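You operate a simulated robot arm through the tools that you are given. There is no shell and no other tool. Be economical: measure what you need, move in short steps, check, and stop when the job is done.

The job below is to be done with a simulated two-armed robot. You get a single attempt, and the scene is never put back.

Task
Check the yellow-banded pipe for roundness on the rollers and bin it.
Fine: Dial gauge over the pipe, zero it with the yellow button, then crank till the pipe's black stripe has gone once round (red mark in the green field). Up to 1.0 mm: green bin; more: red bin. Swing the gauge aside again.

It is judged by the outcome, as a careful person would: the job done as asked, and still so three seconds after it is handed in. It fails if anything else is knocked over, pushed out of place, dropped, spilled or broken.

Robot
Two 7-joint arms with fingered hands on one trunk, on a base that drives. Base frame: it is fixed to the floor where the robot stands at the start and does not move with it; the origin is under the middle of the robot, x ahead of it, y to its left, z up; the surface under the hand at the start is at about z = 800. Readings come in mm, degrees, newtons and seconds.
The left shoulder is at the start at [147, 170, 1071], the right one opposite. With the tool pointing down near the work surface each hand reaches from about 420 to 860 mm from the robot's upright axis, wherever it stands, measured 20 degrees to its own side. Places, roughly: black button of the counter [500, 0, 800]; black dial of the heat cabinet [600, -700, 1100]; black slider on top of the heat cabinet [600, -700, 1200]; blue arm of the lamp box [600, 700, 1000]; blue knob of the length bed [400, -600, 800]; blue roller stand [600, -500, 900]; crank of the roller stand [600, -300, 900]; dial gauge on its blue arm [800, -400, 1000]; green button of the counter [400, 100, 800]; green plug gauge (6x6x9 cm) [600, 1000, 900]; green tag [750, 1250, 750]; grey plug gauge (6x6x9 cm) [600, 800, 900]; red button of the counter [400, 0, 800]; red plug gauge (6x6x9 cm) [600, 900, 800]; red tag [750, 1250, 750]; rollers of the blue roller stand [600, -500, 900]. Payload 4 kg a hand.
Tool frame (each hand has its own): the origin (TCP) lies between the finger pads and is the grasp point; the fingertips stand 26 mm ahead of it; z points along the fingers, y is the line along which they close. Largest opening 132 mm; the body of the gripper starts 73 mm behind the TCP. The gripper is a hand of 4 fingers: y runs from the thumb to the fingers, the wrist lies at [0, 0, -224] in the tool frame, and closing takes about 1.5 s.
Orientation is told as [roll, pitch, yaw] about the base's x, y, z axes, in that order, counted from this pose: with the fingers straight down and closing along the base's y, the tool's x points along the base's -x, its y along +y and its z along -z.

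Tools
- The arms move only by the tool send_rows. It takes "left_moves", "right_moves" or both (then of equal length, played together; a hand with none holds still); each is a list of rows, each a list of 7 numbers: the shift along the tool's x, y, z in units of 250 mm (1.0 is 250 mm), then the turn, a rotation vector about the tool's x, y, z in units of 180 degrees (1.0 is 180 degrees), then the opening, from 0 (shut) to 1 (fully open). In form: [[dx, dy, dz, wx, wy, wz, claw], ...]. A call has 1 to 20 rows; each row is the pose to reach, as a shift and turn from the pose commanded when the call began, along the tool's axes at that moment. A call with a number of a shift or a turn outside -1 to 1 is refused whole. Each row takes 0.2 s and may step no farther than 50 mm and 8.6 degrees from the row before; otherwise, or with a gripper value out of range, the whole call is refused. A pose out of reach is approached as far as the arm can. The call stops where the force on the tool passes 40 N (or 10 N more than at its start, if that is more) or the arm is blocked; 0.2 s more then pass. Each finger travels about 108 mm/s and halts on what it meets, pressing with about 27 N; the grip force reading is that of the motor and also rises with nothing between the fingers. The clock runs only during rows and for 0.2 s after the last one: add rows that repeat a pose to give the fingers time. The reply holds the time, the measured pose of the TCP, the force on the tool along the base axes, the opening and the grip force, in the units named above and with some noise, with the torque about the TCP (base axes, N m) and any sound that the robot's microphone picked up.
- Cameras (640 x 400 px; columns grow to the right, rows downward): "scene" is now at [273.5, -1.7, 1269]; the picture's right is [-0.00, -1.00, 0.00], its down [-0.33, 0.00, -0.94] and it looks along [0.94, -0.00, -0.33] (base axes); focal length 214 px, centre (320, 200). "left" rides on the left gripper at [-73, 6, -94] in its tool frame; the picture's right is [-0.08, -1.00, 0.00], its down [0.78, -0.06, -0.62] and it looks along [0.61, -0.05, 0.79] (tool axes); focal length 230 px, centre (320, 200). "right" rides on the right gripper at [73, 6, -93] in its tool frame; the picture's right is [-0.08, 1.00, 0.00], its down [-0.78, -0.06, -0.62] and it looks along [-0.62, -0.05, 0.79] (tool axes); focal length 230 px, centre (320, 200). There is no depth. A picture from a camera that has moved, and an enlarged one, comes with that camera's place and axes in the base frame and with its lens.
- snapshot(camera): a new picture of that camera. The clock stands still meanwhile.
- slide_trunk(by): slides the trunk up (or, below 0, down) by that many mm; the arms and the scene camera ride with it, the base frame stays. It gives what a move gives, with no picture.
- steer(legs): drives the robot by 1 to 6 legs, each [ahead, left, turn to the left] in mm, mm and degrees, along the robot's own axes; the way and the turn of a leg run together, so that a leg with both is an arc; at most 1500 mm and 180 degrees a leg. The arms and the cameras ride along, it lands a little off, and it stops where it bumps. It gives what a move gives.
- grasp_type(shape, hand): the hand has 4 fingers and takes this shape, open, in about a second: jaw (thumb against the fingers, like two jaws); tri (thumb and two fingers); tip (a fingertip pinch); poke (one finger out to press); point (the index stretched); flat (the hand flat); cup (the hand cupped); fist (a fist). The gripper value then closes the fingers along that shape, each until it touches; the sizes above hold for jaw. It gives what a move gives, with no picture.
- head_to(pan, tilt): turns the head with the scene camera to pan (to the left, within 80 degrees either way) and tilt (down, from -29 to 69), counted from straight ahead of the robot. It gives what a move gives.
- enlarge(camera, box): a new picture of the part [left, top, right, bottom] of that camera's present view, enlarged. The clock stands still meanwhile.
- job_done(): hands the job in; it is judged then, once.

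Work in short steps. Places have to be worked out from the pictures, the camera data and where the tool is seen: move nearer, look again, correct. Check each grasp and each placing, and mend what went wrong. You have 120 turns and 92 pictures in all, those below and enlarged ones among them. Open the grippers and draw the arms clear of the work before you hand the job in, unless the task says otherwise; then end with one line.

The tools are called after "Call:" as name(argument=value, ...) on one line, values as JSON. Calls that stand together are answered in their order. send_rows: Moves the arms, as the interface text tells. Its arguments: {"type":"object","properties":{"left_moves":{"type":"array"},"right_moves":{"type":"array"}},"required":[]} The other tools are called the same way: slide_trunk (by) slides the trunk up or down; grasp_type (shape, hand) gives the hand a shape; steer (legs) drives the base; head_to (pan, tilt) turns the head that bears the scene camera; snapshot (camera) takes a picture; enlarge (camera, box) takes an enlarged picture of a part of a camera's view; job_done () hands the job in.

At the start:

```text
clock: 0.0
left_tcp_pos: [458.3, 33.7, 1251.7]
left_tool_rot: [0.0, 0.0, 0.1]
left_ft_force: [-0.6, -0.1, -0.4]
left_ft_torque: [0.01, -0.01, 0.0]
left_gripper_width: 132.0
left_finger_force: 0.0
left_shape: jaw
right_tcp_pos: [383.3, -479.2, 1288.4]
right_tool_rot: [0.1, 0.0, 0.0]
right_ft_force: [-0.4, 0.4, 0.9]
right_ft_torque: [0.01, -0.03, 0.01]
right_gripper_width: 132.0
right_finger_force: 0.0
right_shape: jaw
trunk travel left (down, up): [-90.0, 262.0]
robot x, y, heading: [-2.9, 5.6, 0.3]
head pan, tilt: [-0.3, 19.5]
```

scene: 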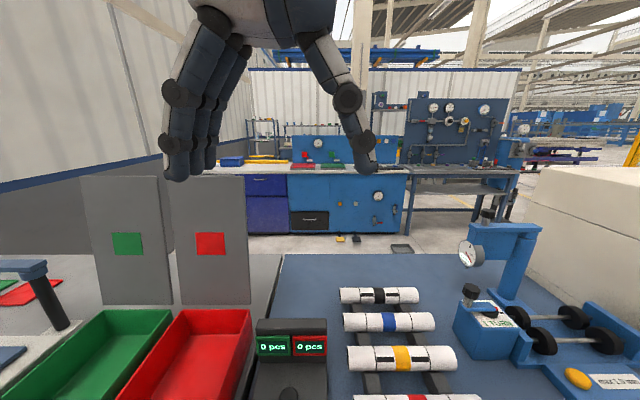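
right: 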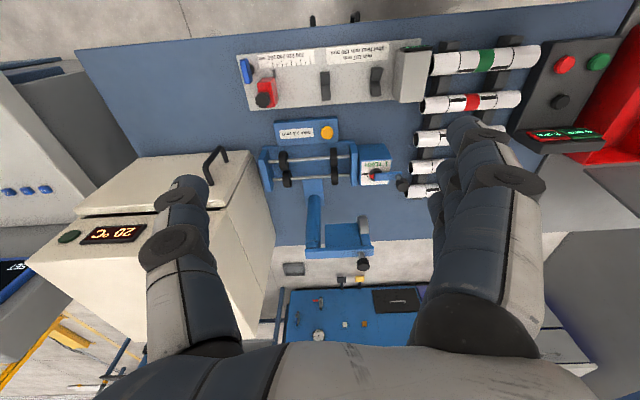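
left: 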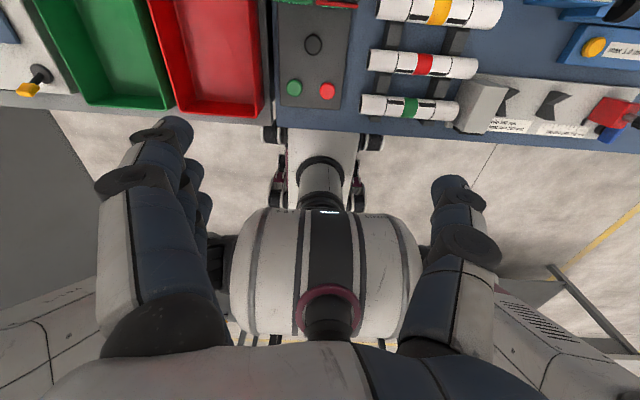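

I start by looking at the roller stand and pipe rack from the head.

Call:
head_to(pan=-35, tilt=40)

Call:
snapshot(camera="scene")

```text
clock: 1.0
left_tcp_pos: [458.4, 34.3, 1252.8]
left_tool_rot: [0.0, 0.1, 0.0]
left_ft_force: [0.2, 0.3, 0.1]
left_ft_torque: [0.0, 0.03, 0.02]
left_gripper_width: 132.0
left_finger_force: 0.2
left_shape: jaw
right_tcp_pos: [381.9, -478.6, 1288.6]
right_tool_rot: [0.0, 0.1, 0.0]
right_ft_force: [0.0, -0.5, -0.7]
right_ft_torque: [-0.01, 0.04, 0.02]
right_gripper_width: 131.9
right_finger_force: 0.0
right_shape: jaw
trunk travel left (down, up): [-90.0, 262.0]
robot x, y, heading: [2.5, 1.2, -0.0]
head pan, tilt: [-35.0, 40.0]
```

```text
88 pictures are left
camera scene: at [250.0, -49.9, 1236.8], right [-0.57, -0.82, 0.0], down [-0.53, 0.37, -0.77], along [0.63, -0.44, -0.64], focal length 214 px, centre (320, 200)
```

scene: 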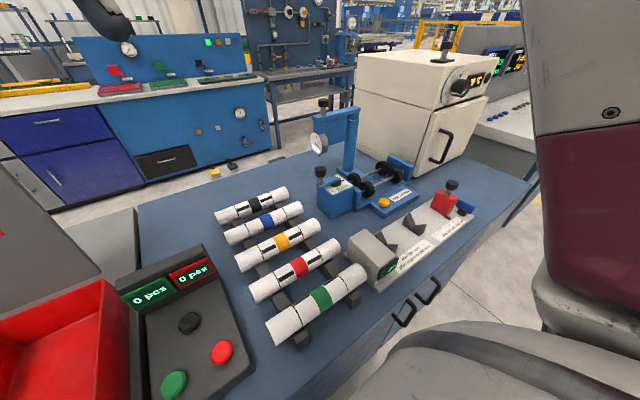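

Call:
enlarge(camera="scene", box=[200, 80, 480, 255])

Call:
enlarge(camera="right", box=[220, 30, 560, 260])

```text
2.29 times, centred on (340, 168) of scene
camera zoom: at [250.0, -49.9, 1236.8], right [-0.57, -0.82, 0.0], down [-0.53, 0.37, -0.77], along [0.63, -0.44, -0.64], focal length 490 px, centre (274, 274)
```

zoom: 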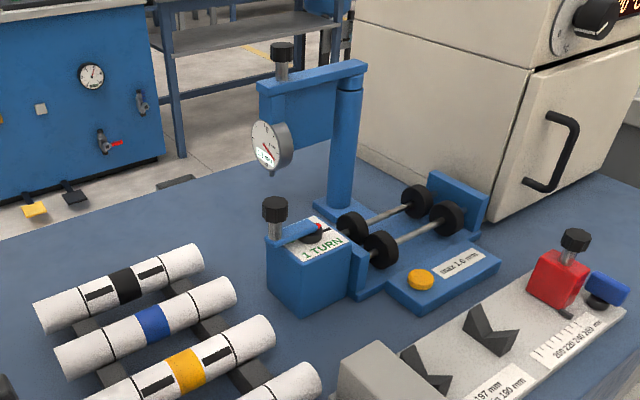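

```text
1.74 times, centred on (390, 145) of right
camera zoom: at [309.3, -473.2, 1382.3], right [0.08, 1.0, 0.0], down [0.78, -0.06, 0.62], along [0.62, -0.05, -0.79], focal length 400 px, centre (198, 296)
```

zoom: 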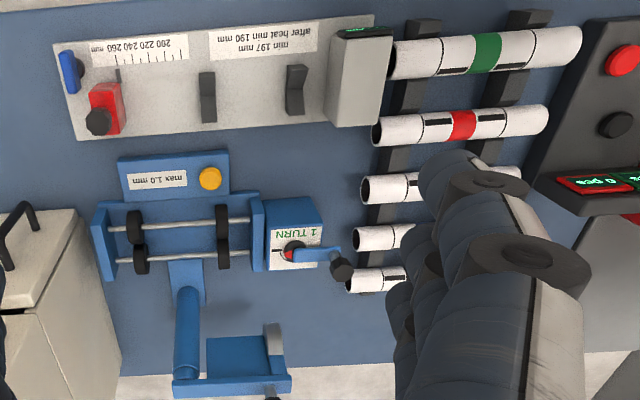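

The pipes lie along y, with the yellow one at about [568,-162,~840]. The rollers are at about [608,-523]. I bring the right hand toward the pipe while turning it 90° so it closes along x.

Call:
send_rows(right_moves=[[-0.068, 0.091, 0.05, 0, 0, -0.0455, 1], [-0.136, 0.182, 0.1, 0, 0, -0.091, 1], [-0.204, 0.273, 0.15, 0, 0, -0.1365, 1], [-0.272, 0.364, 0.2, 0, 0, -0.182, 1], [-0.34, 0.455, 0.25, 0, 0, -0.2275, 1], [-0.408, 0.546, 0.3, 0, 0, -0.273, 1], [-0.476, 0.637, 0.35, 0, 0, -0.3185, 1], [-0.544, 0.728, 0.4, 0, 0, -0.364, 1], [-0.612, 0.819, 0.45, 0, 0, -0.4095, 1], [-0.68, 0.91, 0.5, 0, 0, -0.455, 0.8], [-0.744, 1.0, 0.55, 0, 0, -0.5, 0.6], [-0.744, 1.0, 0.55, 0, 0, -0.5, 0.5]])

Call:
snapshot(camera="right")

Call:
snapshot(camera="scene")

```text
clock: 1.9
left_tcp_pos: [458.3, 33.8, 1253.0]
left_tool_rot: [-0.1, -0.2, 0.0]
left_ft_force: [0.2, -0.8, -0.1]
left_ft_torque: [0.01, -0.02, 0.0]
left_gripper_width: 131.9
left_finger_force: 0.1
left_shape: jaw
right_tcp_pos: [420.0, -454.3, 1219.8]
right_tool_rot: [7.4, -3.2, 21.7]
right_ft_force: [0.5, 0.2, 0.2]
right_ft_torque: [-0.01, 0.0, 0.02]
right_gripper_width: 132.0
right_finger_force: 0.0
right_shape: jaw
right hand out of reach, approached as far as the arm can: row 4
trunk travel left (down, up): [-90.0, 262.0]
robot x, y, heading: [2.6, -1.9, 0.4]
head pan, tilt: [-35.0, 40.0]
stopped in row 4 (right hand): the arm was blocked; the commanded pose is now the measured one
```

```text
85 pictures are left
camera right: at [349.4, -488.4, 1309.6], right [-0.3, 0.94, 0.13], down [0.75, 0.15, 0.65], along [0.59, 0.29, -0.75], focal length 230 px, centre (320, 200)
```

right: 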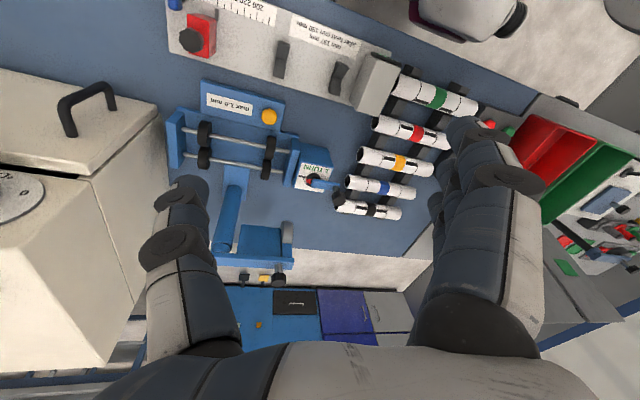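

```text
84 pictures are left
camera scene: at [249.0, -50.0, 1237.0], right [-0.57, -0.82, 0.0], down [-0.53, 0.37, -0.76], along [0.63, -0.44, -0.65], focal length 214 px, centre (320, 200)
```

scene: 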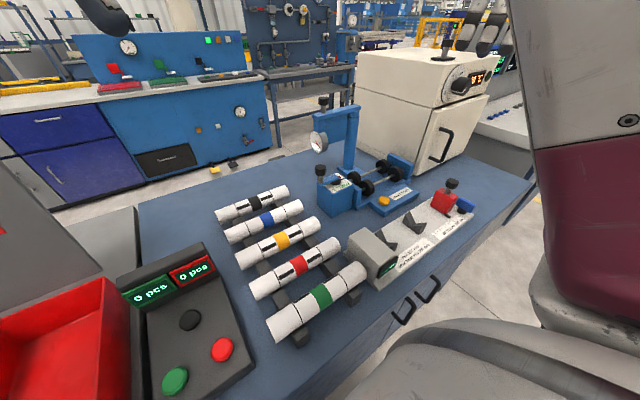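

The wrist hits a limit with positive yaw. I level the hand first, then I will turn it the other way.

Call:
send_rows(right_moves=[[0, 0, 0, 0.041, 0.018, 0, 1], [0, 0, 0, 0.041, 0.018, 0, 1]])

```text
clock: 2.7
left_tcp_pos: [456.5, 34.0, 1253.4]
left_tool_rot: [0.0, -0.2, 0.0]
left_ft_force: [0.0, -0.2, -0.4]
left_ft_torque: [0.02, 0.01, 0.0]
left_gripper_width: 132.0
left_finger_force: 0.0
left_shape: jaw
right_tcp_pos: [409.3, -474.1, 1202.8]
right_tool_rot: [3.6, -0.8, 19.5]
right_ft_force: [0.8, 0.7, -0.2]
right_ft_torque: [0.02, 0.02, 0.0]
right_gripper_width: 131.8
right_finger_force: 0.0
right_shape: jaw
trunk travel left (down, up): [-90.0, 262.0]
robot x, y, heading: [2.2, -0.1, 0.1]
head pan, tilt: [-35.0, 40.0]
stopped in row 2 (right hand): the arm was blocked; the commanded pose is now the measured one
```

Call:
send_rows(right_moves=[[-0.045, 0.037, 0, 0.01, 0, 0.04, 1], [-0.09, 0.075, 0, 0.02, 0, 0.085, 1], [-0.135, 0.112, 0, 0.02, 0, 0.13, 1], [-0.18, 0.15, 0, 0.02, 0, 0.175, 1], [-0.225, 0.187, 0, 0.02, 0, 0.22, 1], [-0.27, 0.225, 0, 0.02, 0, 0.265, 1], [-0.315, 0.262, 0, 0.02, 0, 0.31, 1], [-0.36, 0.3, 0, 0.02, 0, 0.355, 1]])

```text
clock: 4.5
left_tcp_pos: [459.0, 33.9, 1251.3]
left_tool_rot: [0.0, 0.0, 0.0]
left_ft_force: [0.1, -1.0, -1.0]
left_ft_torque: [0.02, 0.0, 0.0]
left_gripper_width: 132.0
left_finger_force: 0.1
left_shape: jaw
right_tcp_pos: [452.2, -427.0, 1196.5]
right_tool_rot: [0.9, 1.9, -46.2]
right_ft_force: [-0.2, -0.6, -0.2]
right_ft_torque: [-0.02, 0.0, 0.02]
right_gripper_width: 132.2
right_finger_force: 0.0
right_shape: jaw
right hand out of reach, approached as far as the arm can: row 6, 7, 8
trunk travel left (down, up): [-90.0, 262.0]
robot x, y, heading: [-1.2, -1.0, -0.2]
head pan, tilt: [-35.0, 40.0]
```

Call:
send_rows(right_moves=[[0.0, 0.0, 0.15, 0, 0, 0, 1], [0.0, 0.0, 0.3, 0, 0, 0, 1], [0.02, 0.075, 0.4, 0, 0, 0.04, 1], [0.04, 0.15, 0.5, 0, 0, 0.08, 1], [0.06, 0.225, 0.6, 0, 0, 0.12, 1], [0.08, 0.3, 0.6, 0, 0, 0.16, 1], [0.1, 0.375, 0.6, 0, 0, 0.2, 1], [0.124, 0.45, 0.6, 0, 0, 0.243, 1]])

```text
clock: 6.5
left_tcp_pos: [458.7, 34.3, 1251.7]
left_tool_rot: [0.0, 0.0, 0.1]
left_ft_force: [-0.3, -1.4, -0.2]
left_ft_torque: [0.03, 0.01, -0.04]
left_gripper_width: 131.7
left_finger_force: 0.0
left_shape: jaw
right_tcp_pos: [529.7, -432.5, 1049.2]
right_tool_rot: [-1.6, 0.4, -91.8]
right_ft_force: [-0.2, -0.8, 0.6]
right_ft_torque: [0.01, 0.0, -0.03]
right_gripper_width: 132.1
right_finger_force: 0.1
right_shape: jaw
right hand out of reach, approached as far as the arm can: row 3, 4, 5, 6, 7, 8
trunk travel left (down, up): [-90.0, 262.0]
robot x, y, heading: [-2.4, -1.8, -0.1]
head pan, tilt: [-35.0, 40.0]
stopped in row 8 (right hand): the arm was blocked; the commanded pose is now the measured one
```

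Call:
send_rows(right_moves=[[0.1, 0.03, 0.03, 0, 0, 0, 1], [0.2, 0.06, 0.06, 0, 0, 0, 1], [0.3, 0.09, 0.09, 0, 0, 0, 1], [0.4, 0.12, 0.12, 0, 0, 0, 1]])

Call:
snapshot(camera="right")

```text
clock: 7.7
left_tcp_pos: [458.3, 33.6, 1252.4]
left_tool_rot: [0.0, 0.0, 0.0]
left_ft_force: [-0.1, -0.8, -0.1]
left_ft_torque: [0.0, 0.01, 0.03]
left_gripper_width: 132.0
left_finger_force: 0.1
left_shape: jaw
right_tcp_pos: [544.8, -428.7, 1037.0]
right_tool_rot: [-1.6, 1.0, -95.3]
right_ft_force: [-0.5, -0.6, -0.4]
right_ft_torque: [-0.01, -0.01, 0.02]
right_gripper_width: 131.7
right_finger_force: 0.1
right_shape: jaw
right hand out of reach, approached as far as the arm can: row 2, 3, 4
trunk travel left (down, up): [-90.0, 262.0]
robot x, y, heading: [3.1, 4.1, 0.3]
head pan, tilt: [-35.0, 40.0]
stopped in row 4 (right hand): the arm was blocked; the commanded pose is now the measured one
```

```text
83 pictures are left
camera right: at [559.6, -357.7, 1132.7], right [0.99, -0.17, -0.03], down [-0.12, -0.79, 0.6], along [-0.12, -0.59, -0.8], focal length 230 px, centre (320, 200)
```

right: 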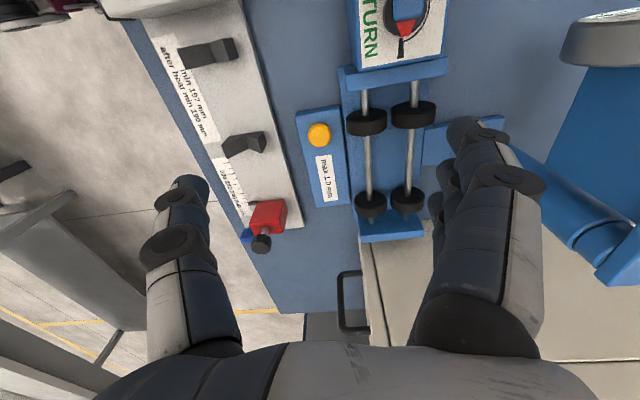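

The wrist can only reach yaw −90 for things well to the right of the shoulder. I drive left 250 mm so the pipe falls there.

Call:
steer(legs=[[0, 260, 0]])

Call:
snapshot(camera="right")

```text
clock: 10.6
left_tcp_pos: [458.7, 295.2, 1251.6]
left_tool_rot: [0.1, 0.1, -0.1]
left_ft_force: [0.2, 1.2, -0.4]
left_ft_torque: [-0.01, 0.01, 0.01]
left_gripper_width: 132.0
left_finger_force: 0.1
left_shape: jaw
right_tcp_pos: [545.4, -166.0, 1037.2]
right_tool_rot: [-1.4, 1.0, -95.4]
right_ft_force: [-0.1, 0.8, -0.5]
right_ft_torque: [-0.02, -0.02, -0.02]
right_gripper_width: 132.1
right_finger_force: 0.1
right_shape: jaw
trunk travel left (down, up): [-90.0, 262.0]
robot x, y, heading: [-1.2, 262.4, -0.1]
head pan, tilt: [-35.0, 40.0]
```

```text
82 pictures are left
camera right: at [559.4, -96.2, 1133.1], right [0.98, -0.17, -0.03], down [-0.12, -0.79, 0.6], along [-0.12, -0.59, -0.8], focal length 230 px, centre (320, 200)
```

right: 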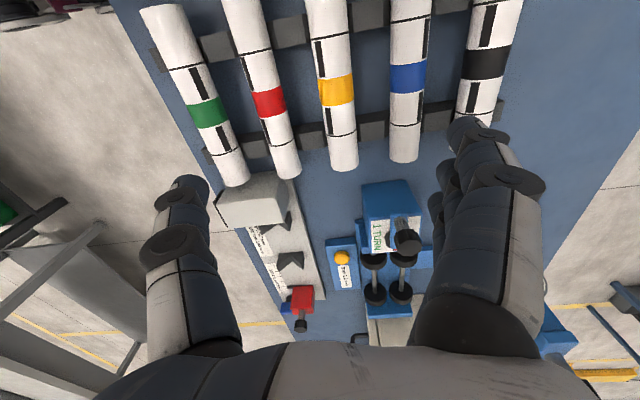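

The yellow pipe's band is at about [561,-156] and its diameter is about 42 mm. I square up the hand and come down above it, half open.

Call:
send_rows(right_moves=[[0.023, 0.029, 0.05, -0.008, -0.0055, -0.03, 0.8], [0.046, 0.058, 0.15, -0.008, -0.0055, -0.03, 0.65], [0.046, 0.058, 0.25, -0.008, -0.0055, -0.03, 0.55], [0.046, 0.058, 0.35, -0.008, -0.0055, -0.03, 0.55], [0.046, 0.058, 0.44, -0.008, -0.0055, -0.03, 0.55], [0.046, 0.058, 0.44, -0.008, -0.0055, -0.03, 0.55], [0.046, 0.058, 0.44, -0.008, -0.0055, -0.03, 0.55]])

Call:
snapshot(camera="right")

Call:
snapshot(camera="scene")

```text
clock: 12.4
left_tcp_pos: [459.2, 294.5, 1251.0]
left_tool_rot: [0.0, 0.0, 0.0]
left_ft_force: [-0.6, 0.4, -0.3]
left_ft_torque: [0.05, 0.01, -0.02]
left_gripper_width: 132.1
left_finger_force: 0.1
left_shape: jaw
right_tcp_pos: [544.1, -185.8, 930.6]
right_tool_rot: [0.4, -0.3, -94.2]
right_ft_force: [-0.4, -0.8, 0.1]
right_ft_torque: [0.04, -0.02, -0.02]
right_gripper_width: 73.3
right_finger_force: 0.1
right_shape: jaw
trunk travel left (down, up): [-90.0, 262.0]
robot x, y, heading: [0.8, 262.9, -0.0]
head pan, tilt: [-35.0, 40.0]
stopped in row 7 (right hand): the arm was blocked; the commanded pose is now the measured one
```

```text
81 pictures are left
camera right: at [554.2, -112.0, 1024.8], right [0.99, -0.15, 0.01], down [-0.12, -0.78, 0.62], along [-0.09, -0.61, -0.78], focal length 230 px, centre (320, 200)
```

right: 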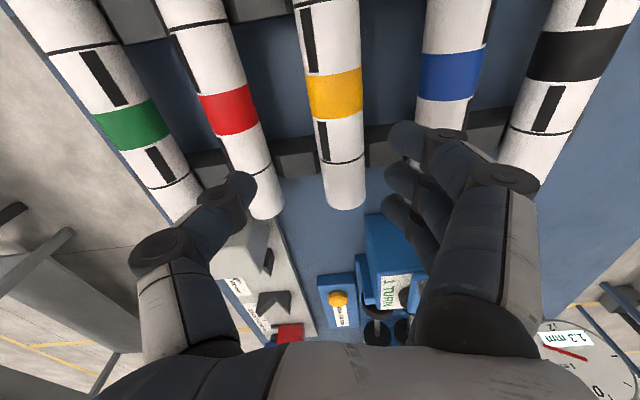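

```text
80 pictures are left
camera scene: at [249.9, 210.6, 1236.8], right [-0.57, -0.82, 0.0], down [-0.53, 0.37, -0.77], along [0.63, -0.44, -0.64], focal length 214 px, centre (320, 200)
```

scene: 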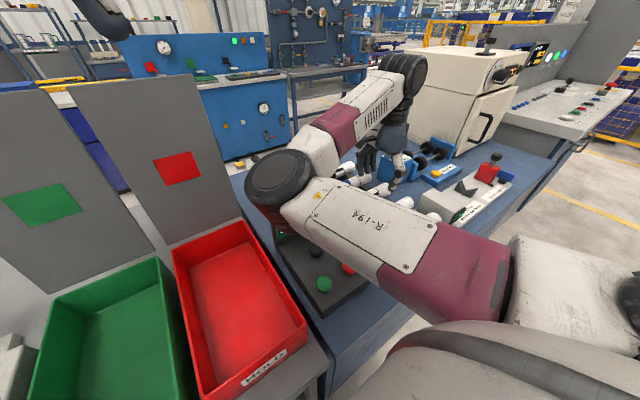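

The wrist is still at its limit, so I drive a bit more to the left.

Call:
steer(legs=[[0, 110, 0]])

Call:
send_rows(right_moves=[[-0.1, 0, 0, 0, 0, 0, 0.55], [-0.2, 0.01, 0, 0, 0, -0.01, 0.55], [-0.3, 0.04, 0, 0, 0, -0.02, 0.55], [-0.3, 0.05, 0, 0, 0, -0.024, 0.55], [-0.3, 0.05, 0, 0, 0, -0.024, 0.55]])

Call:
snapshot(camera="right")

```text
clock: 14.0
left_tcp_pos: [460.2, 405.7, 1251.9]
left_tool_rot: [0.0, 0.1, -0.3]
left_ft_force: [0.8, -0.5, 0.9]
left_ft_torque: [0.02, 0.01, 0.01]
left_gripper_width: 131.8
left_finger_force: 0.1
left_shape: jaw
right_tcp_pos: [544.1, -75.9, 929.3]
right_tool_rot: [0.4, -0.3, -94.1]
right_ft_force: [0.5, 0.7, -0.2]
right_ft_torque: [0.01, 0.0, 0.02]
right_gripper_width: 73.3
right_finger_force: 0.0
right_shape: jaw
trunk travel left (down, up): [-90.0, 262.0]
robot x, y, heading: [-1.2, 372.1, -0.4]
head pan, tilt: [-35.0, 40.0]
```

```text
clock: 15.2
left_tcp_pos: [459.6, 403.6, 1251.8]
left_tool_rot: [0.0, 0.0, -0.3]
left_ft_force: [1.5, -0.1, -0.2]
left_ft_torque: [0.0, -0.04, 0.0]
left_gripper_width: 132.1
left_finger_force: 0.1
left_shape: jaw
right_tcp_pos: [550.8, -152.5, 931.8]
right_tool_rot: [0.4, -0.3, -89.9]
right_ft_force: [-0.2, -0.5, 0.1]
right_ft_torque: [0.01, 0.01, -0.01]
right_gripper_width: 73.4
right_finger_force: 0.0
right_shape: jaw
trunk travel left (down, up): [-90.0, 262.0]
robot x, y, heading: [3.4, 372.9, -0.2]
head pan, tilt: [-35.0, 40.0]
```

```text
79 pictures are left
camera right: at [555.6, -77.1, 1025.3], right [1.0, -0.07, 0.01], down [-0.06, -0.78, 0.62], along [-0.04, -0.62, -0.78], focal length 230 px, centre (320, 200)
```

right: 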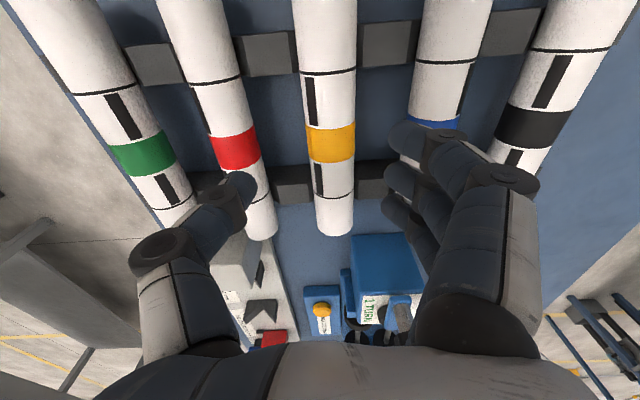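

The pipe axis is at x≈560 and the band at y≈-155. I shift, descend to z≈852 and look.

Call:
send_rows(right_moves=[[-0.01, 0.037, 0, 0, 0, 0, 0.52], [-0.01, 0.037, 0.1, 0, 0, 0, 0.52], [-0.01, 0.037, 0.2, 0, 0, 0, 0.52], [-0.01, 0.037, 0.26, 0, 0, 0, 0.52], [-0.01, 0.037, 0.32, 0, 0, 0, 0.52]])

Call:
snapshot(camera="right")

Call:
head_to(pan=-65, tilt=35)

Call:
snapshot(camera="scene")

```text
clock: 16.4
left_tcp_pos: [458.3, 404.9, 1251.4]
left_tool_rot: [-0.1, -0.1, -0.3]
left_ft_force: [0.5, -0.9, -0.9]
left_ft_torque: [0.02, 0.01, 0.02]
left_gripper_width: 131.5
left_finger_force: 0.1
left_shape: jaw
right_tcp_pos: [559.9, -154.8, 851.4]
right_tool_rot: [0.4, -0.4, -89.9]
right_ft_force: [-1.3, -0.3, 0.3]
right_ft_torque: [-0.02, -0.06, -0.03]
right_gripper_width: 68.7
right_finger_force: 0.0
right_shape: jaw
trunk travel left (down, up): [-90.0, 262.0]
robot x, y, heading: [-0.6, 372.9, -0.1]
head pan, tilt: [-35.0, 40.0]
```

```text
78 pictures are left
camera right: at [564.5, -80.8, 945.5], right [1.0, -0.08, 0.01], down [-0.06, -0.78, 0.62], along [-0.04, -0.62, -0.78], focal length 230 px, centre (320, 200)
```

right: 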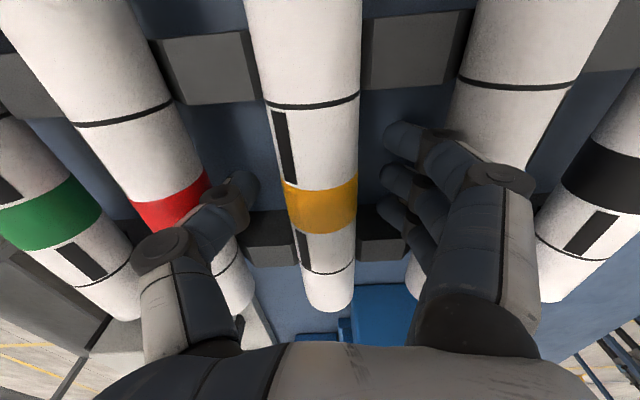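

```text
clock: 17.4
left_tcp_pos: [458.0, 404.0, 1251.0]
left_tool_rot: [-0.1, 0.0, -0.4]
left_ft_force: [0.5, -0.2, 0.0]
left_ft_torque: [-0.01, -0.02, 0.03]
left_gripper_width: 132.0
left_finger_force: 0.1
left_shape: jaw
right_tcp_pos: [560.4, -154.6, 852.4]
right_tool_rot: [0.4, -0.2, -89.9]
right_ft_force: [-2.1, -0.2, 0.7]
right_ft_torque: [0.01, -0.04, 0.01]
right_gripper_width: 68.9
right_finger_force: 0.1
right_shape: jaw
trunk travel left (down, up): [-90.0, 262.0]
robot x, y, heading: [1.6, 370.8, -0.4]
head pan, tilt: [-65.0, 35.0]
```

```text
77 pictures are left
camera scene: at [217.4, 289.6, 1244.4], right [-0.91, -0.42, 0.0], down [-0.24, 0.52, -0.82], along [0.34, -0.74, -0.57], focal length 214 px, centre (320, 200)
```

scene: 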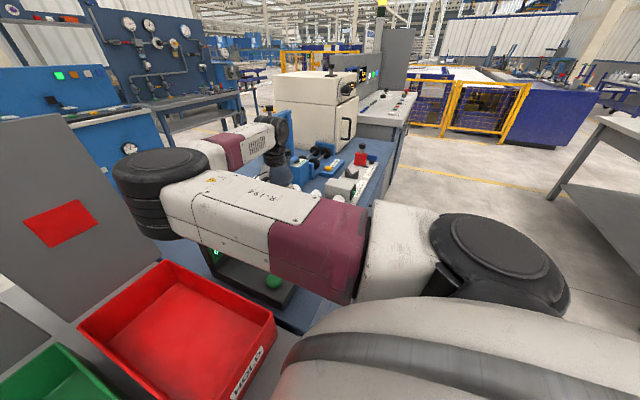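

The hand is centred over the pipe. I close on it.

Call:
send_rows(right_moves=[[0, 0, 0, 0, 0, 0, 0.35], [0, 0, 0, 0, 0, 0, 0.2], [0, 0, 0, 0, 0, 0, 0.1], [0, 0, 0, 0, 0, 0, 0.1], [0, 0, 0, 0, 0, 0, 0.1]])

Call:
snapshot(camera="right")

```text
clock: 18.6
left_tcp_pos: [459.6, 404.0, 1252.8]
left_tool_rot: [0.0, 0.1, -0.3]
left_ft_force: [0.1, 0.5, -0.7]
left_ft_torque: [-0.01, 0.0, 0.01]
left_gripper_width: 131.9
left_finger_force: 0.1
left_shape: jaw
right_tcp_pos: [560.7, -155.1, 851.5]
right_tool_rot: [0.4, -0.3, -89.9]
right_ft_force: [0.1, 0.0, 0.1]
right_ft_torque: [0.03, 0.0, 0.02]
right_gripper_width: 31.2
right_finger_force: 26.9
right_shape: jaw
trunk travel left (down, up): [-90.0, 262.0]
robot x, y, heading: [0.8, 370.6, -0.3]
head pan, tilt: [-65.0, 35.0]
```

```text
76 pictures are left
camera right: at [565.0, -80.7, 945.3], right [1.0, -0.08, 0.01], down [-0.06, -0.78, 0.62], along [-0.04, -0.62, -0.78], focal length 230 px, centre (320, 200)
```

right: 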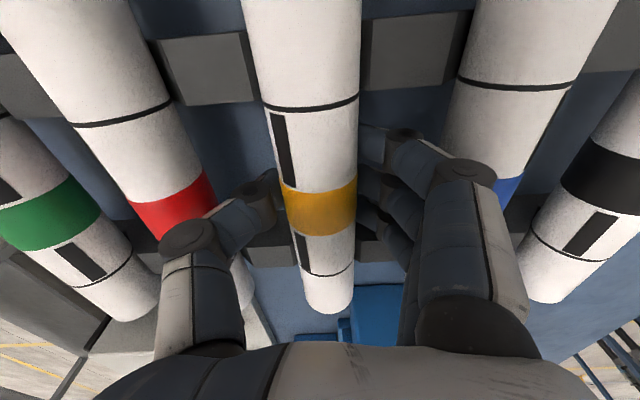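

Call:
send_rows(right_moves=[[0, 0, -0.05, 0, 0, 0, 0.1], [0, 0, -0.15, 0, 0, 0, 0.1], [0, 0, -0.3, 0, 0, 0, 0.1], [0, 0, -0.45, 0, 0, 0, 0.1], [0, 0, -0.6, 0, 0, 0, 0.1]])

Call:
snapshot(camera="right")

```text
clock: 19.8
left_tcp_pos: [459.1, 403.6, 1251.8]
left_tool_rot: [0.0, -0.1, -0.3]
left_ft_force: [-0.2, 0.8, -0.9]
left_ft_torque: [0.01, -0.05, -0.03]
left_gripper_width: 131.7
left_finger_force: 0.1
left_shape: jaw
right_tcp_pos: [560.1, -152.5, 1001.7]
right_tool_rot: [0.4, -0.3, -89.9]
right_ft_force: [0.1, 0.1, -1.0]
right_ft_torque: [0.01, -0.06, 0.04]
right_gripper_width: 30.9
right_finger_force: 27.4
right_shape: jaw
trunk travel left (down, up): [-90.0, 262.0]
robot x, y, heading: [-0.6, 371.5, -0.4]
head pan, tilt: [-65.0, 35.0]
```

```text
75 pictures are left
camera right: at [564.7, -79.2, 1096.1], right [1.0, -0.08, 0.01], down [-0.06, -0.78, 0.62], along [-0.04, -0.62, -0.78], focal length 230 px, centre (320, 200)
```

right: 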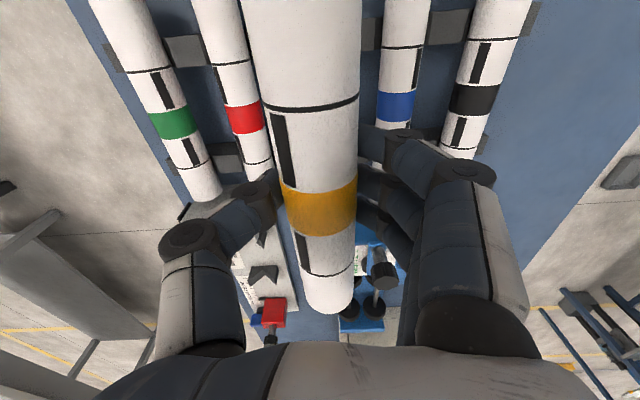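

The pipe is held securely. I raise it further and drive right toward the roller stand.

Call:
send_rows(right_moves=[[0, 0, -0.12, 0, 0, 0, 0.1], [0, 0, -0.24, 0, 0, 0, 0.1]])

Call:
steer(legs=[[0, -320, 0]])

Call:
snapshot(camera="right")

Call:
snapshot(camera="scene")

```text
clock: 20.4
left_tcp_pos: [459.4, 403.2, 1251.9]
left_tool_rot: [0.0, 0.0, -0.2]
left_ft_force: [-1.1, -0.6, 0.1]
left_ft_torque: [0.03, 0.02, -0.03]
left_gripper_width: 131.9
left_finger_force: 0.1
left_shape: jaw
right_tcp_pos: [559.6, -153.1, 1061.1]
right_tool_rot: [0.5, -0.3, -90.0]
right_ft_force: [0.3, 0.0, -0.5]
right_ft_torque: [-0.02, -0.03, 0.01]
right_gripper_width: 31.0
right_finger_force: 27.1
right_shape: jaw
trunk travel left (down, up): [-90.0, 262.0]
robot x, y, heading: [0.2, 367.9, -0.0]
head pan, tilt: [-65.0, 35.0]
```

```text
clock: 23.8
left_tcp_pos: [458.8, 88.7, 1251.7]
left_tool_rot: [0.0, -0.1, 0.0]
left_ft_force: [-0.1, -0.1, 1.2]
left_ft_torque: [0.03, -0.03, 0.0]
left_gripper_width: 131.9
left_finger_force: 0.0
left_shape: jaw
right_tcp_pos: [560.5, -470.2, 1060.9]
right_tool_rot: [0.3, -0.3, -89.6]
right_ft_force: [0.2, 0.1, 0.0]
right_ft_torque: [0.02, 0.02, 0.02]
right_gripper_width: 30.8
right_finger_force: 27.2
right_shape: jaw
trunk travel left (down, up): [-90.0, 262.0]
robot x, y, heading: [-1.3, 57.4, 0.1]
head pan, tilt: [-65.0, 35.0]
```

```text
74 pictures are left
camera right: at [565.6, -395.3, 1154.3], right [1.0, -0.07, 0.01], down [-0.06, -0.78, 0.62], along [-0.04, -0.62, -0.78], focal length 230 px, centre (320, 200)
```

right: 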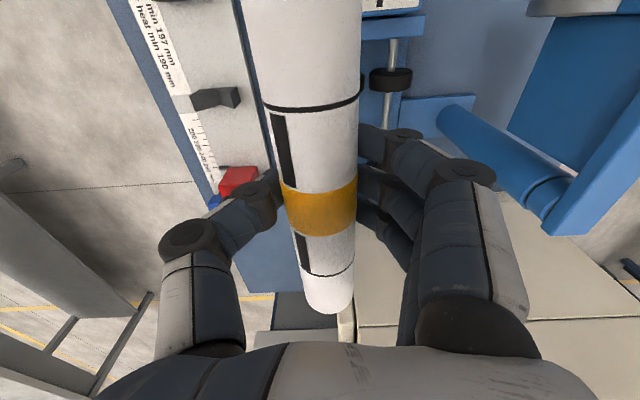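

```text
73 pictures are left
camera scene: at [217.4, -27.5, 1244.3], right [-0.91, -0.42, 0.0], down [-0.24, 0.52, -0.82], along [0.35, -0.74, -0.57], focal length 214 px, centre (320, 200)
```

scene: 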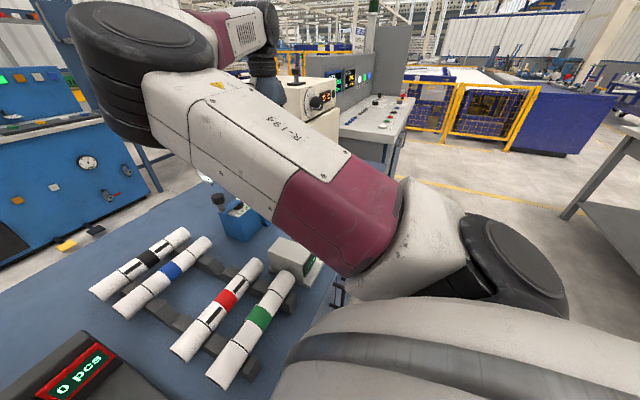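

From two views I put the roller rods at x≈594 and 650, z≈845, and the wheels at y≈-460 and -591. The pipe seat is therefore near [622,-520,877]. I move above it and look at the pipe's end against the far end plate.

Call:
send_rows(right_moves=[[-0.1, 0.12, 0, 0, 0, 0, 0.1], [-0.192, 0.248, 0, 0, 0, 0, 0.1], [-0.192, 0.248, 0.1, 0, 0, 0, 0.1], [-0.192, 0.248, 0.2, 0, 0, 0, 0.1], [-0.192, 0.248, 0.3, 0, 0, 0, 0.1], [-0.192, 0.248, 0.4, 0, 0, 0, 0.1]])

Call:
snapshot(camera="right")

Call:
head_to(pan=-50, tilt=35)

Call:
snapshot(camera="scene")

```text
clock: 25.2
left_tcp_pos: [459.5, 86.9, 1251.1]
left_tool_rot: [0.0, 0.0, 0.0]
left_ft_force: [0.7, 0.4, 0.2]
left_ft_torque: [-0.01, 0.02, 0.01]
left_gripper_width: 131.8
left_finger_force: 0.1
left_shape: jaw
right_tcp_pos: [624.9, -515.2, 960.0]
right_tool_rot: [0.4, -0.4, -89.6]
right_ft_force: [-0.4, 0.7, -1.4]
right_ft_torque: [0.01, 0.02, 0.02]
right_gripper_width: 31.0
right_finger_force: 27.3
right_shape: jaw
trunk travel left (down, up): [-90.0, 262.0]
robot x, y, heading: [0.2, 53.4, -0.1]
head pan, tilt: [-65.0, 35.0]
```

```text
72 pictures are left
camera right: at [629.0, -440.9, 1054.4], right [1.0, -0.07, 0.01], down [-0.06, -0.78, 0.62], along [-0.04, -0.62, -0.78], focal length 230 px, centre (320, 200)
```

right: 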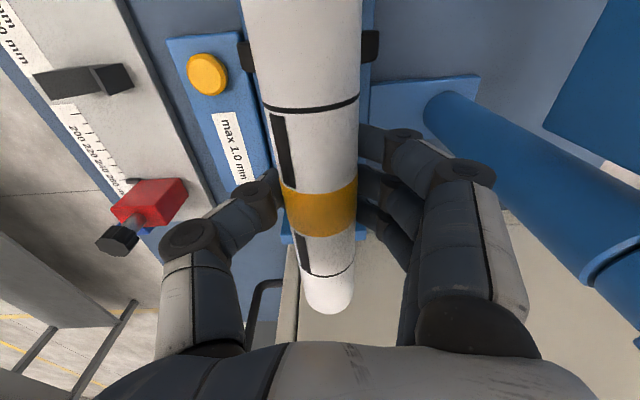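

```text
clock: 25.9
left_tcp_pos: [458.7, 87.0, 1251.8]
left_tool_rot: [0.0, 0.0, 0.0]
left_ft_force: [0.6, -1.0, -0.4]
left_ft_torque: [-0.05, -0.03, -0.01]
left_gripper_width: 132.1
left_finger_force: 0.0
left_shape: jaw
right_tcp_pos: [623.8, -515.2, 961.5]
right_tool_rot: [0.4, -0.2, -89.6]
right_ft_force: [0.5, 0.8, -0.3]
right_ft_torque: [-0.01, 0.0, 0.03]
right_gripper_width: 30.8
right_finger_force: 27.0
right_shape: jaw
trunk travel left (down, up): [-90.0, 262.0]
robot x, y, heading: [-0.9, 53.2, 0.1]
head pan, tilt: [-50.0, 35.0]
```

```text
71 pictures are left
camera scene: at [236.7, -15.0, 1244.4], right [-0.77, -0.64, 0.0], down [-0.37, 0.44, -0.82], along [0.53, -0.63, -0.57], focal length 214 px, centre (320, 200)
```

scene: 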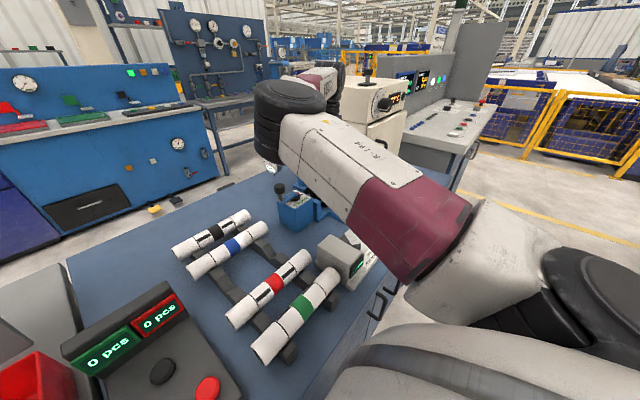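

Call:
enlarge(camera="right", box=[230, 20, 400, 126])

Call:
enlarge(camera="right", box=[260, 190, 400, 320])

```text
3.76 times, centred on (315, 73) of right
camera zoom: at [628.5, -440.6, 1055.5], right [1.0, -0.07, 0.01], down [-0.06, -0.78, 0.62], along [-0.04, -0.62, -0.78], focal length 866 px, centre (339, 678)
```

zoom: 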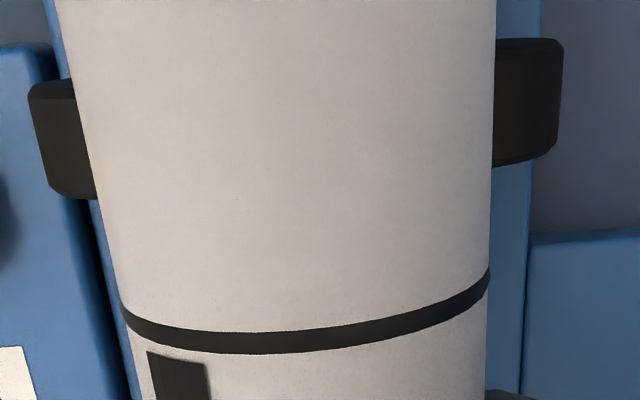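

```text
3.08 times, centred on (330, 255) of right
camera zoom: at [628.5, -440.6, 1055.5], right [1.0, -0.07, 0.01], down [-0.06, -0.78, 0.62], along [-0.04, -0.62, -0.78], focal length 708 px, centre (289, 31)
```

zoom: 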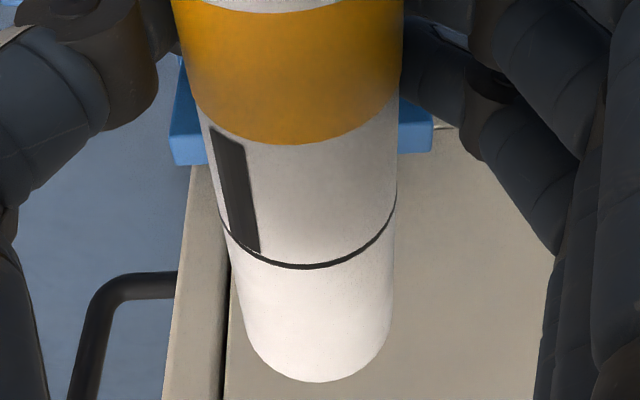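

I need the near (+y) end plate's location before lowering. I go back up and aside and look again.

Call:
send_rows(right_moves=[[0, 0, -0.2, 0, 0, 0, 0.1], [0, 0, -0.4, 0, 0, 0, 0.1], [0.15, -0.12, -0.4, 0, 0, 0, 0.1], [0.3, -0.24, -0.4, 0, 0, 0, 0.1]])

Call:
enlarge(camera="right", box=[350, 0, 510, 130])

```text
clock: 26.9
left_tcp_pos: [458.6, 89.1, 1251.8]
left_tool_rot: [0.0, 0.0, 0.1]
left_ft_force: [0.1, 0.2, -0.1]
left_ft_torque: [0.01, 0.01, -0.02]
left_gripper_width: 131.7
left_finger_force: 0.1
left_shape: jaw
right_tcp_pos: [564.7, -440.7, 1059.9]
right_tool_rot: [0.3, -0.5, -89.6]
right_ft_force: [-1.2, -0.7, -0.2]
right_ft_torque: [-0.04, -0.04, -0.02]
right_gripper_width: 30.5
right_finger_force: 27.2
right_shape: jaw
trunk travel left (down, up): [-90.0, 262.0]
robot x, y, heading: [1.3, 58.0, 0.1]
head pan, tilt: [-50.0, 35.0]
```

```text
3.08 times, centred on (430, 65) of right
camera zoom: at [568.9, -366.1, 1153.1], right [1.0, -0.07, 0.01], down [-0.06, -0.78, 0.62], along [-0.04, -0.62, -0.78], focal length 708 px, centre (-18, 615)
```

zoom: 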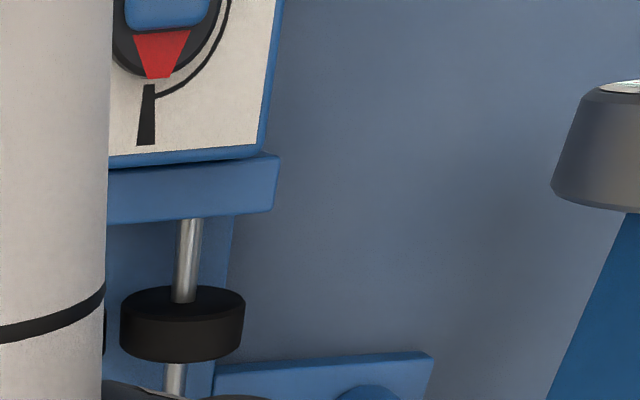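

The near plate's inner face is at y≈-415 and the roller midline is at x≈621. I'll set the pipe centre at y≈-522 and go down in stages, watching force.

Call:
send_rows(right_moves=[[-0.15, 0.11, 0, 0, 0, 0, 0.1], [-0.312, 0.226, 0, 0, 0, 0, 0.1], [-0.312, 0.226, 0.15, 0, 0, 0, 0.1], [-0.312, 0.226, 0.3, 0, 0, 0, 0.1], [-0.312, 0.226, 0.42, 0, 0, 0, 0.1], [-0.312, 0.226, 0.5, 0, 0, 0, 0.1], [-0.312, 0.226, 0.5, 0, 0, 0, 0.1]])

Call:
enlarge(camera="right", box=[220, 150, 420, 330])

```text
clock: 28.5
left_tcp_pos: [458.0, 87.8, 1249.8]
left_tool_rot: [0.0, 0.0, 0.1]
left_ft_force: [-0.3, -0.3, -0.2]
left_ft_torque: [0.01, 0.03, -0.01]
left_gripper_width: 132.0
left_finger_force: 0.0
left_shape: jaw
right_tcp_pos: [619.1, -520.6, 938.6]
right_tool_rot: [0.5, -0.4, -89.7]
right_ft_force: [-0.8, -0.8, -2.0]
right_ft_torque: [-0.03, -0.01, 0.02]
right_gripper_width: 30.6
right_finger_force: 27.3
right_shape: jaw
trunk travel left (down, up): [-90.0, 262.0]
robot x, y, heading: [3.1, 53.4, 0.0]
head pan, tilt: [-50.0, 35.0]
```

```text
2.22 times, centred on (320, 240) of right
camera zoom: at [624.3, -445.5, 1031.1], right [1.0, -0.07, 0.01], down [-0.06, -0.78, 0.62], along [-0.04, -0.62, -0.78], focal length 511 px, centre (320, 111)
```

zoom: 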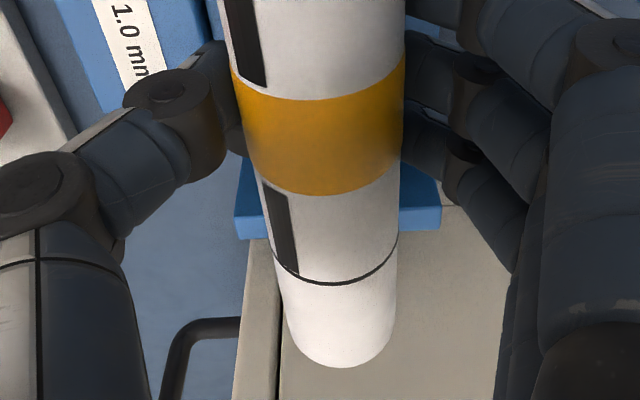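

Call:
send_rows(right_moves=[[0.01, 0.006, 0.04, 0, 0, 0, 0.1], [0.01, 0.006, 0.08, 0, 0, 0, 0.1], [0.01, 0.006, 0.1, 0, 0, 0, 0.1], [0.01, 0.006, 0.12, 0, 0, 0, 0.1], [0.01, 0.006, 0.12, 0, 0, 0, 0.1]])

Call:
enlarge(camera="right", box=[220, 150, 420, 330])

```text
clock: 29.7
left_tcp_pos: [458.0, 87.4, 1253.1]
left_tool_rot: [0.0, 0.1, 0.0]
left_ft_force: [-0.3, -0.1, 0.3]
left_ft_torque: [0.01, 0.01, 0.0]
left_gripper_width: 131.9
left_finger_force: 0.0
left_shape: jaw
right_tcp_pos: [622.5, -517.7, 905.5]
right_tool_rot: [0.4, -0.4, -89.5]
right_ft_force: [0.5, -0.4, -1.8]
right_ft_torque: [-0.01, -0.01, 0.02]
right_gripper_width: 30.6
right_finger_force: 26.8
right_shape: jaw
trunk travel left (down, up): [-90.0, 262.0]
robot x, y, heading: [1.2, 53.4, -0.1]
head pan, tilt: [-50.0, 35.0]
```

```text
2.22 times, centred on (320, 240) of right
camera zoom: at [626.7, -444.0, 999.7], right [1.0, -0.07, 0.01], down [-0.06, -0.78, 0.62], along [-0.04, -0.62, -0.78], focal length 511 px, centre (320, 111)
```

zoom: 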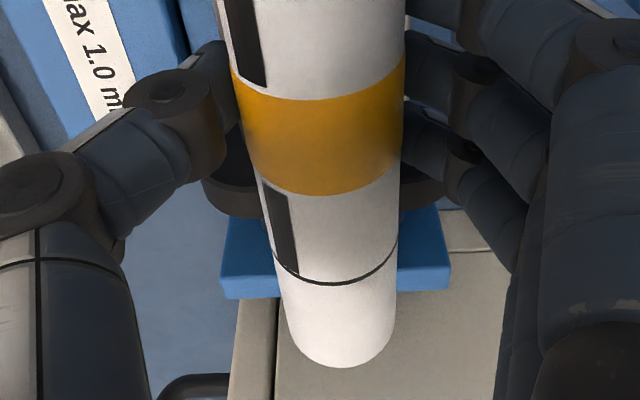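

The three views together put the far plate's top at z≈863 and y≈-642, so the pipe has room at both ends. I lower slowly until it touches the wheels.

Call:
send_rows(right_moves=[[-0.01, 0, 0.015, 0, 0, 0, 0.1], [-0.01, 0, 0.03, 0, 0, 0, 0.1], [-0.01, 0, 0.045, 0, 0, 0, 0.1], [-0.01, 0, 0.045, 0, 0, 0, 0.1]])

```text
clock: 30.7
left_tcp_pos: [458.4, 87.2, 1250.8]
left_tool_rot: [0.0, 0.1, 0.0]
left_ft_force: [0.4, -0.7, -0.3]
left_ft_torque: [0.04, -0.01, 0.04]
left_gripper_width: 131.7
left_finger_force: 0.1
left_shape: jaw
right_tcp_pos: [622.1, -520.4, 895.3]
right_tool_rot: [0.5, -0.3, -89.5]
right_ft_force: [0.1, 0.2, -1.2]
right_ft_torque: [0.01, 0.0, -0.02]
right_gripper_width: 30.8
right_finger_force: 27.4
right_shape: jaw
trunk travel left (down, up): [-90.0, 262.0]
robot x, y, heading: [-0.8, 53.2, 0.1]
head pan, tilt: [-50.0, 35.0]
```

Call:
send_rows(right_moves=[[0, 0, 0.012, 0, 0, 0, 0.1], [0, 0, 0.024, 0, 0, 0, 0.1], [0, 0, 0.036, 0, 0, 0, 0.1], [0, 0, 0.036, 0, 0, 0, 0.1]])

Call:
snapshot(camera="right")

```text
clock: 31.7
left_tcp_pos: [457.2, 87.4, 1252.2]
left_tool_rot: [0.0, 0.0, 0.0]
left_ft_force: [0.4, -0.3, -0.9]
left_ft_torque: [0.0, 0.02, 0.02]
left_gripper_width: 131.7
left_finger_force: 0.0
left_shape: jaw
right_tcp_pos: [621.8, -522.3, 886.7]
right_tool_rot: [0.4, -0.4, -89.7]
right_ft_force: [-3.4, 0.3, 2.1]
right_ft_torque: [0.02, 0.01, -0.02]
right_gripper_width: 30.6
right_finger_force: 27.0
right_shape: jaw
trunk travel left (down, up): [-90.0, 262.0]
robot x, y, heading: [-1.6, 53.5, 0.1]
head pan, tilt: [-50.0, 35.0]
```

```text
65 pictures are left
camera right: at [625.8, -447.0, 980.6], right [1.0, -0.07, 0.01], down [-0.06, -0.78, 0.62], along [-0.04, -0.62, -0.78], focal length 230 px, centre (320, 200)
```

right: 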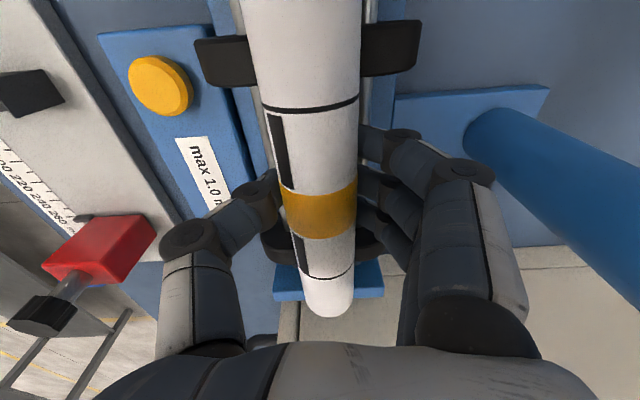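

Call:
send_rows(right_moves=[[0, -0.006, 0.006, 0, 0, 0, 0.1], [0, -0.006, 0.014, 0, 0, 0, 0.1], [0, -0.006, 0.014, 0, 0, 0, 0.1]])

```text
clock: 32.5
left_tcp_pos: [457.3, 88.2, 1252.4]
left_tool_rot: [0.1, -0.1, 0.0]
left_ft_force: [0.4, 0.1, 0.7]
left_ft_torque: [0.0, -0.03, 0.01]
left_gripper_width: 131.8
left_finger_force: 0.1
left_shape: jaw
right_tcp_pos: [620.2, -521.6, 884.4]
right_tool_rot: [0.4, -0.4, -89.7]
right_ft_force: [-2.1, -1.0, 8.0]
right_ft_torque: [-0.01, 0.04, -0.04]
right_gripper_width: 30.4
right_finger_force: 27.1
right_shape: jaw
trunk travel left (down, up): [-90.0, 262.0]
robot x, y, heading: [-2.3, 54.2, 0.1]
head pan, tilt: [-50.0, 35.0]
```

The pipe is seated with about 8 N of downward contact. I open gently and look.

Call:
send_rows(right_moves=[[0, 0, 0, 0, 0, 0, 0.3], [0, 0, 0, 0, 0, 0, 0.4], [0, 0, 0, 0, 0, 0, 0.48], [0, 0, 0, 0, 0, 0, 0.48]])

Call:
snapshot(camera="right")

```text
clock: 33.5
left_tcp_pos: [458.5, 88.3, 1252.1]
left_tool_rot: [0.0, -0.1, 0.1]
left_ft_force: [-0.1, -0.4, 0.0]
left_ft_torque: [-0.01, 0.0, -0.01]
left_gripper_width: 131.7
left_finger_force: 0.1
left_shape: jaw
right_tcp_pos: [619.9, -521.1, 882.1]
right_tool_rot: [0.5, -0.4, -89.6]
right_ft_force: [0.5, -1.4, -0.2]
right_ft_torque: [-0.02, 0.02, 0.01]
right_gripper_width: 62.4
right_finger_force: 0.1
right_shape: jaw
trunk travel left (down, up): [-90.0, 262.0]
robot x, y, heading: [-1.6, 54.0, 0.1]
head pan, tilt: [-50.0, 35.0]
```

```text
64 pictures are left
camera right: at [625.4, -446.8, 976.2], right [1.0, -0.07, 0.01], down [-0.06, -0.78, 0.62], along [-0.04, -0.62, -0.78], focal length 230 px, centre (320, 200)
```

right: 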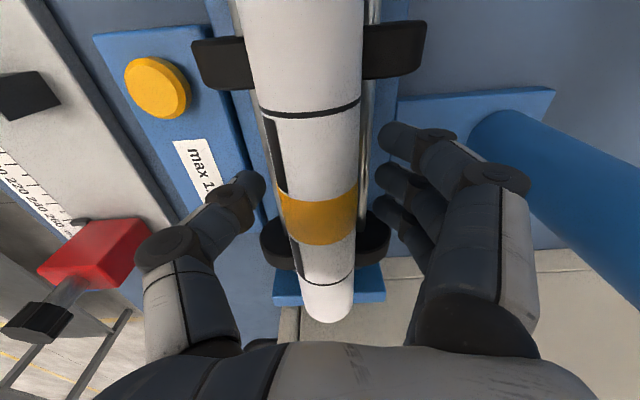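

The pipe rests on the wheels. I raise the hand clear and look.

Call:
send_rows(right_moves=[[0, 0, -0.1, 0, 0, 0, 0.48], [0, 0, -0.2, 0, 0, 0, 0.48], [0, 0, -0.35, 0, 0, 0, 0.48], [0, 0, -0.5, 0, 0, 0, 0.48], [0, 0, -0.68, 0, 0, 0, 0.48]])

Call:
snapshot(camera="right")

```text
clock: 34.7
left_tcp_pos: [456.8, 88.2, 1252.7]
left_tool_rot: [0.0, -0.1, 0.0]
left_ft_force: [0.1, 0.0, -0.2]
left_ft_torque: [-0.01, -0.04, 0.02]
left_gripper_width: 131.9
left_finger_force: 0.0
left_shape: jaw
right_tcp_pos: [620.3, -516.8, 1054.1]
right_tool_rot: [0.5, -0.5, -89.6]
right_ft_force: [-0.7, -1.0, -0.2]
right_ft_torque: [-0.01, 0.0, -0.02]
right_gripper_width: 62.5
right_finger_force: 0.1
right_shape: jaw
trunk travel left (down, up): [-90.0, 262.0]
robot x, y, heading: [-0.3, 51.2, -0.2]
head pan, tilt: [-50.0, 35.0]
```

```text
63 pictures are left
camera right: at [624.2, -443.3, 1147.7], right [1.0, -0.07, 0.01], down [-0.06, -0.78, 0.62], along [-0.04, -0.62, -0.78], focal length 230 px, centre (320, 200)
```

right: 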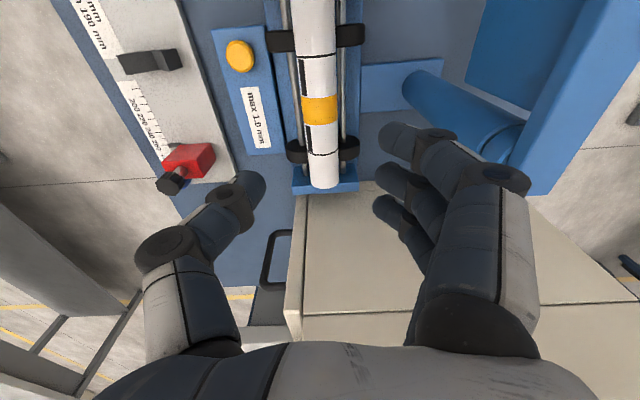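

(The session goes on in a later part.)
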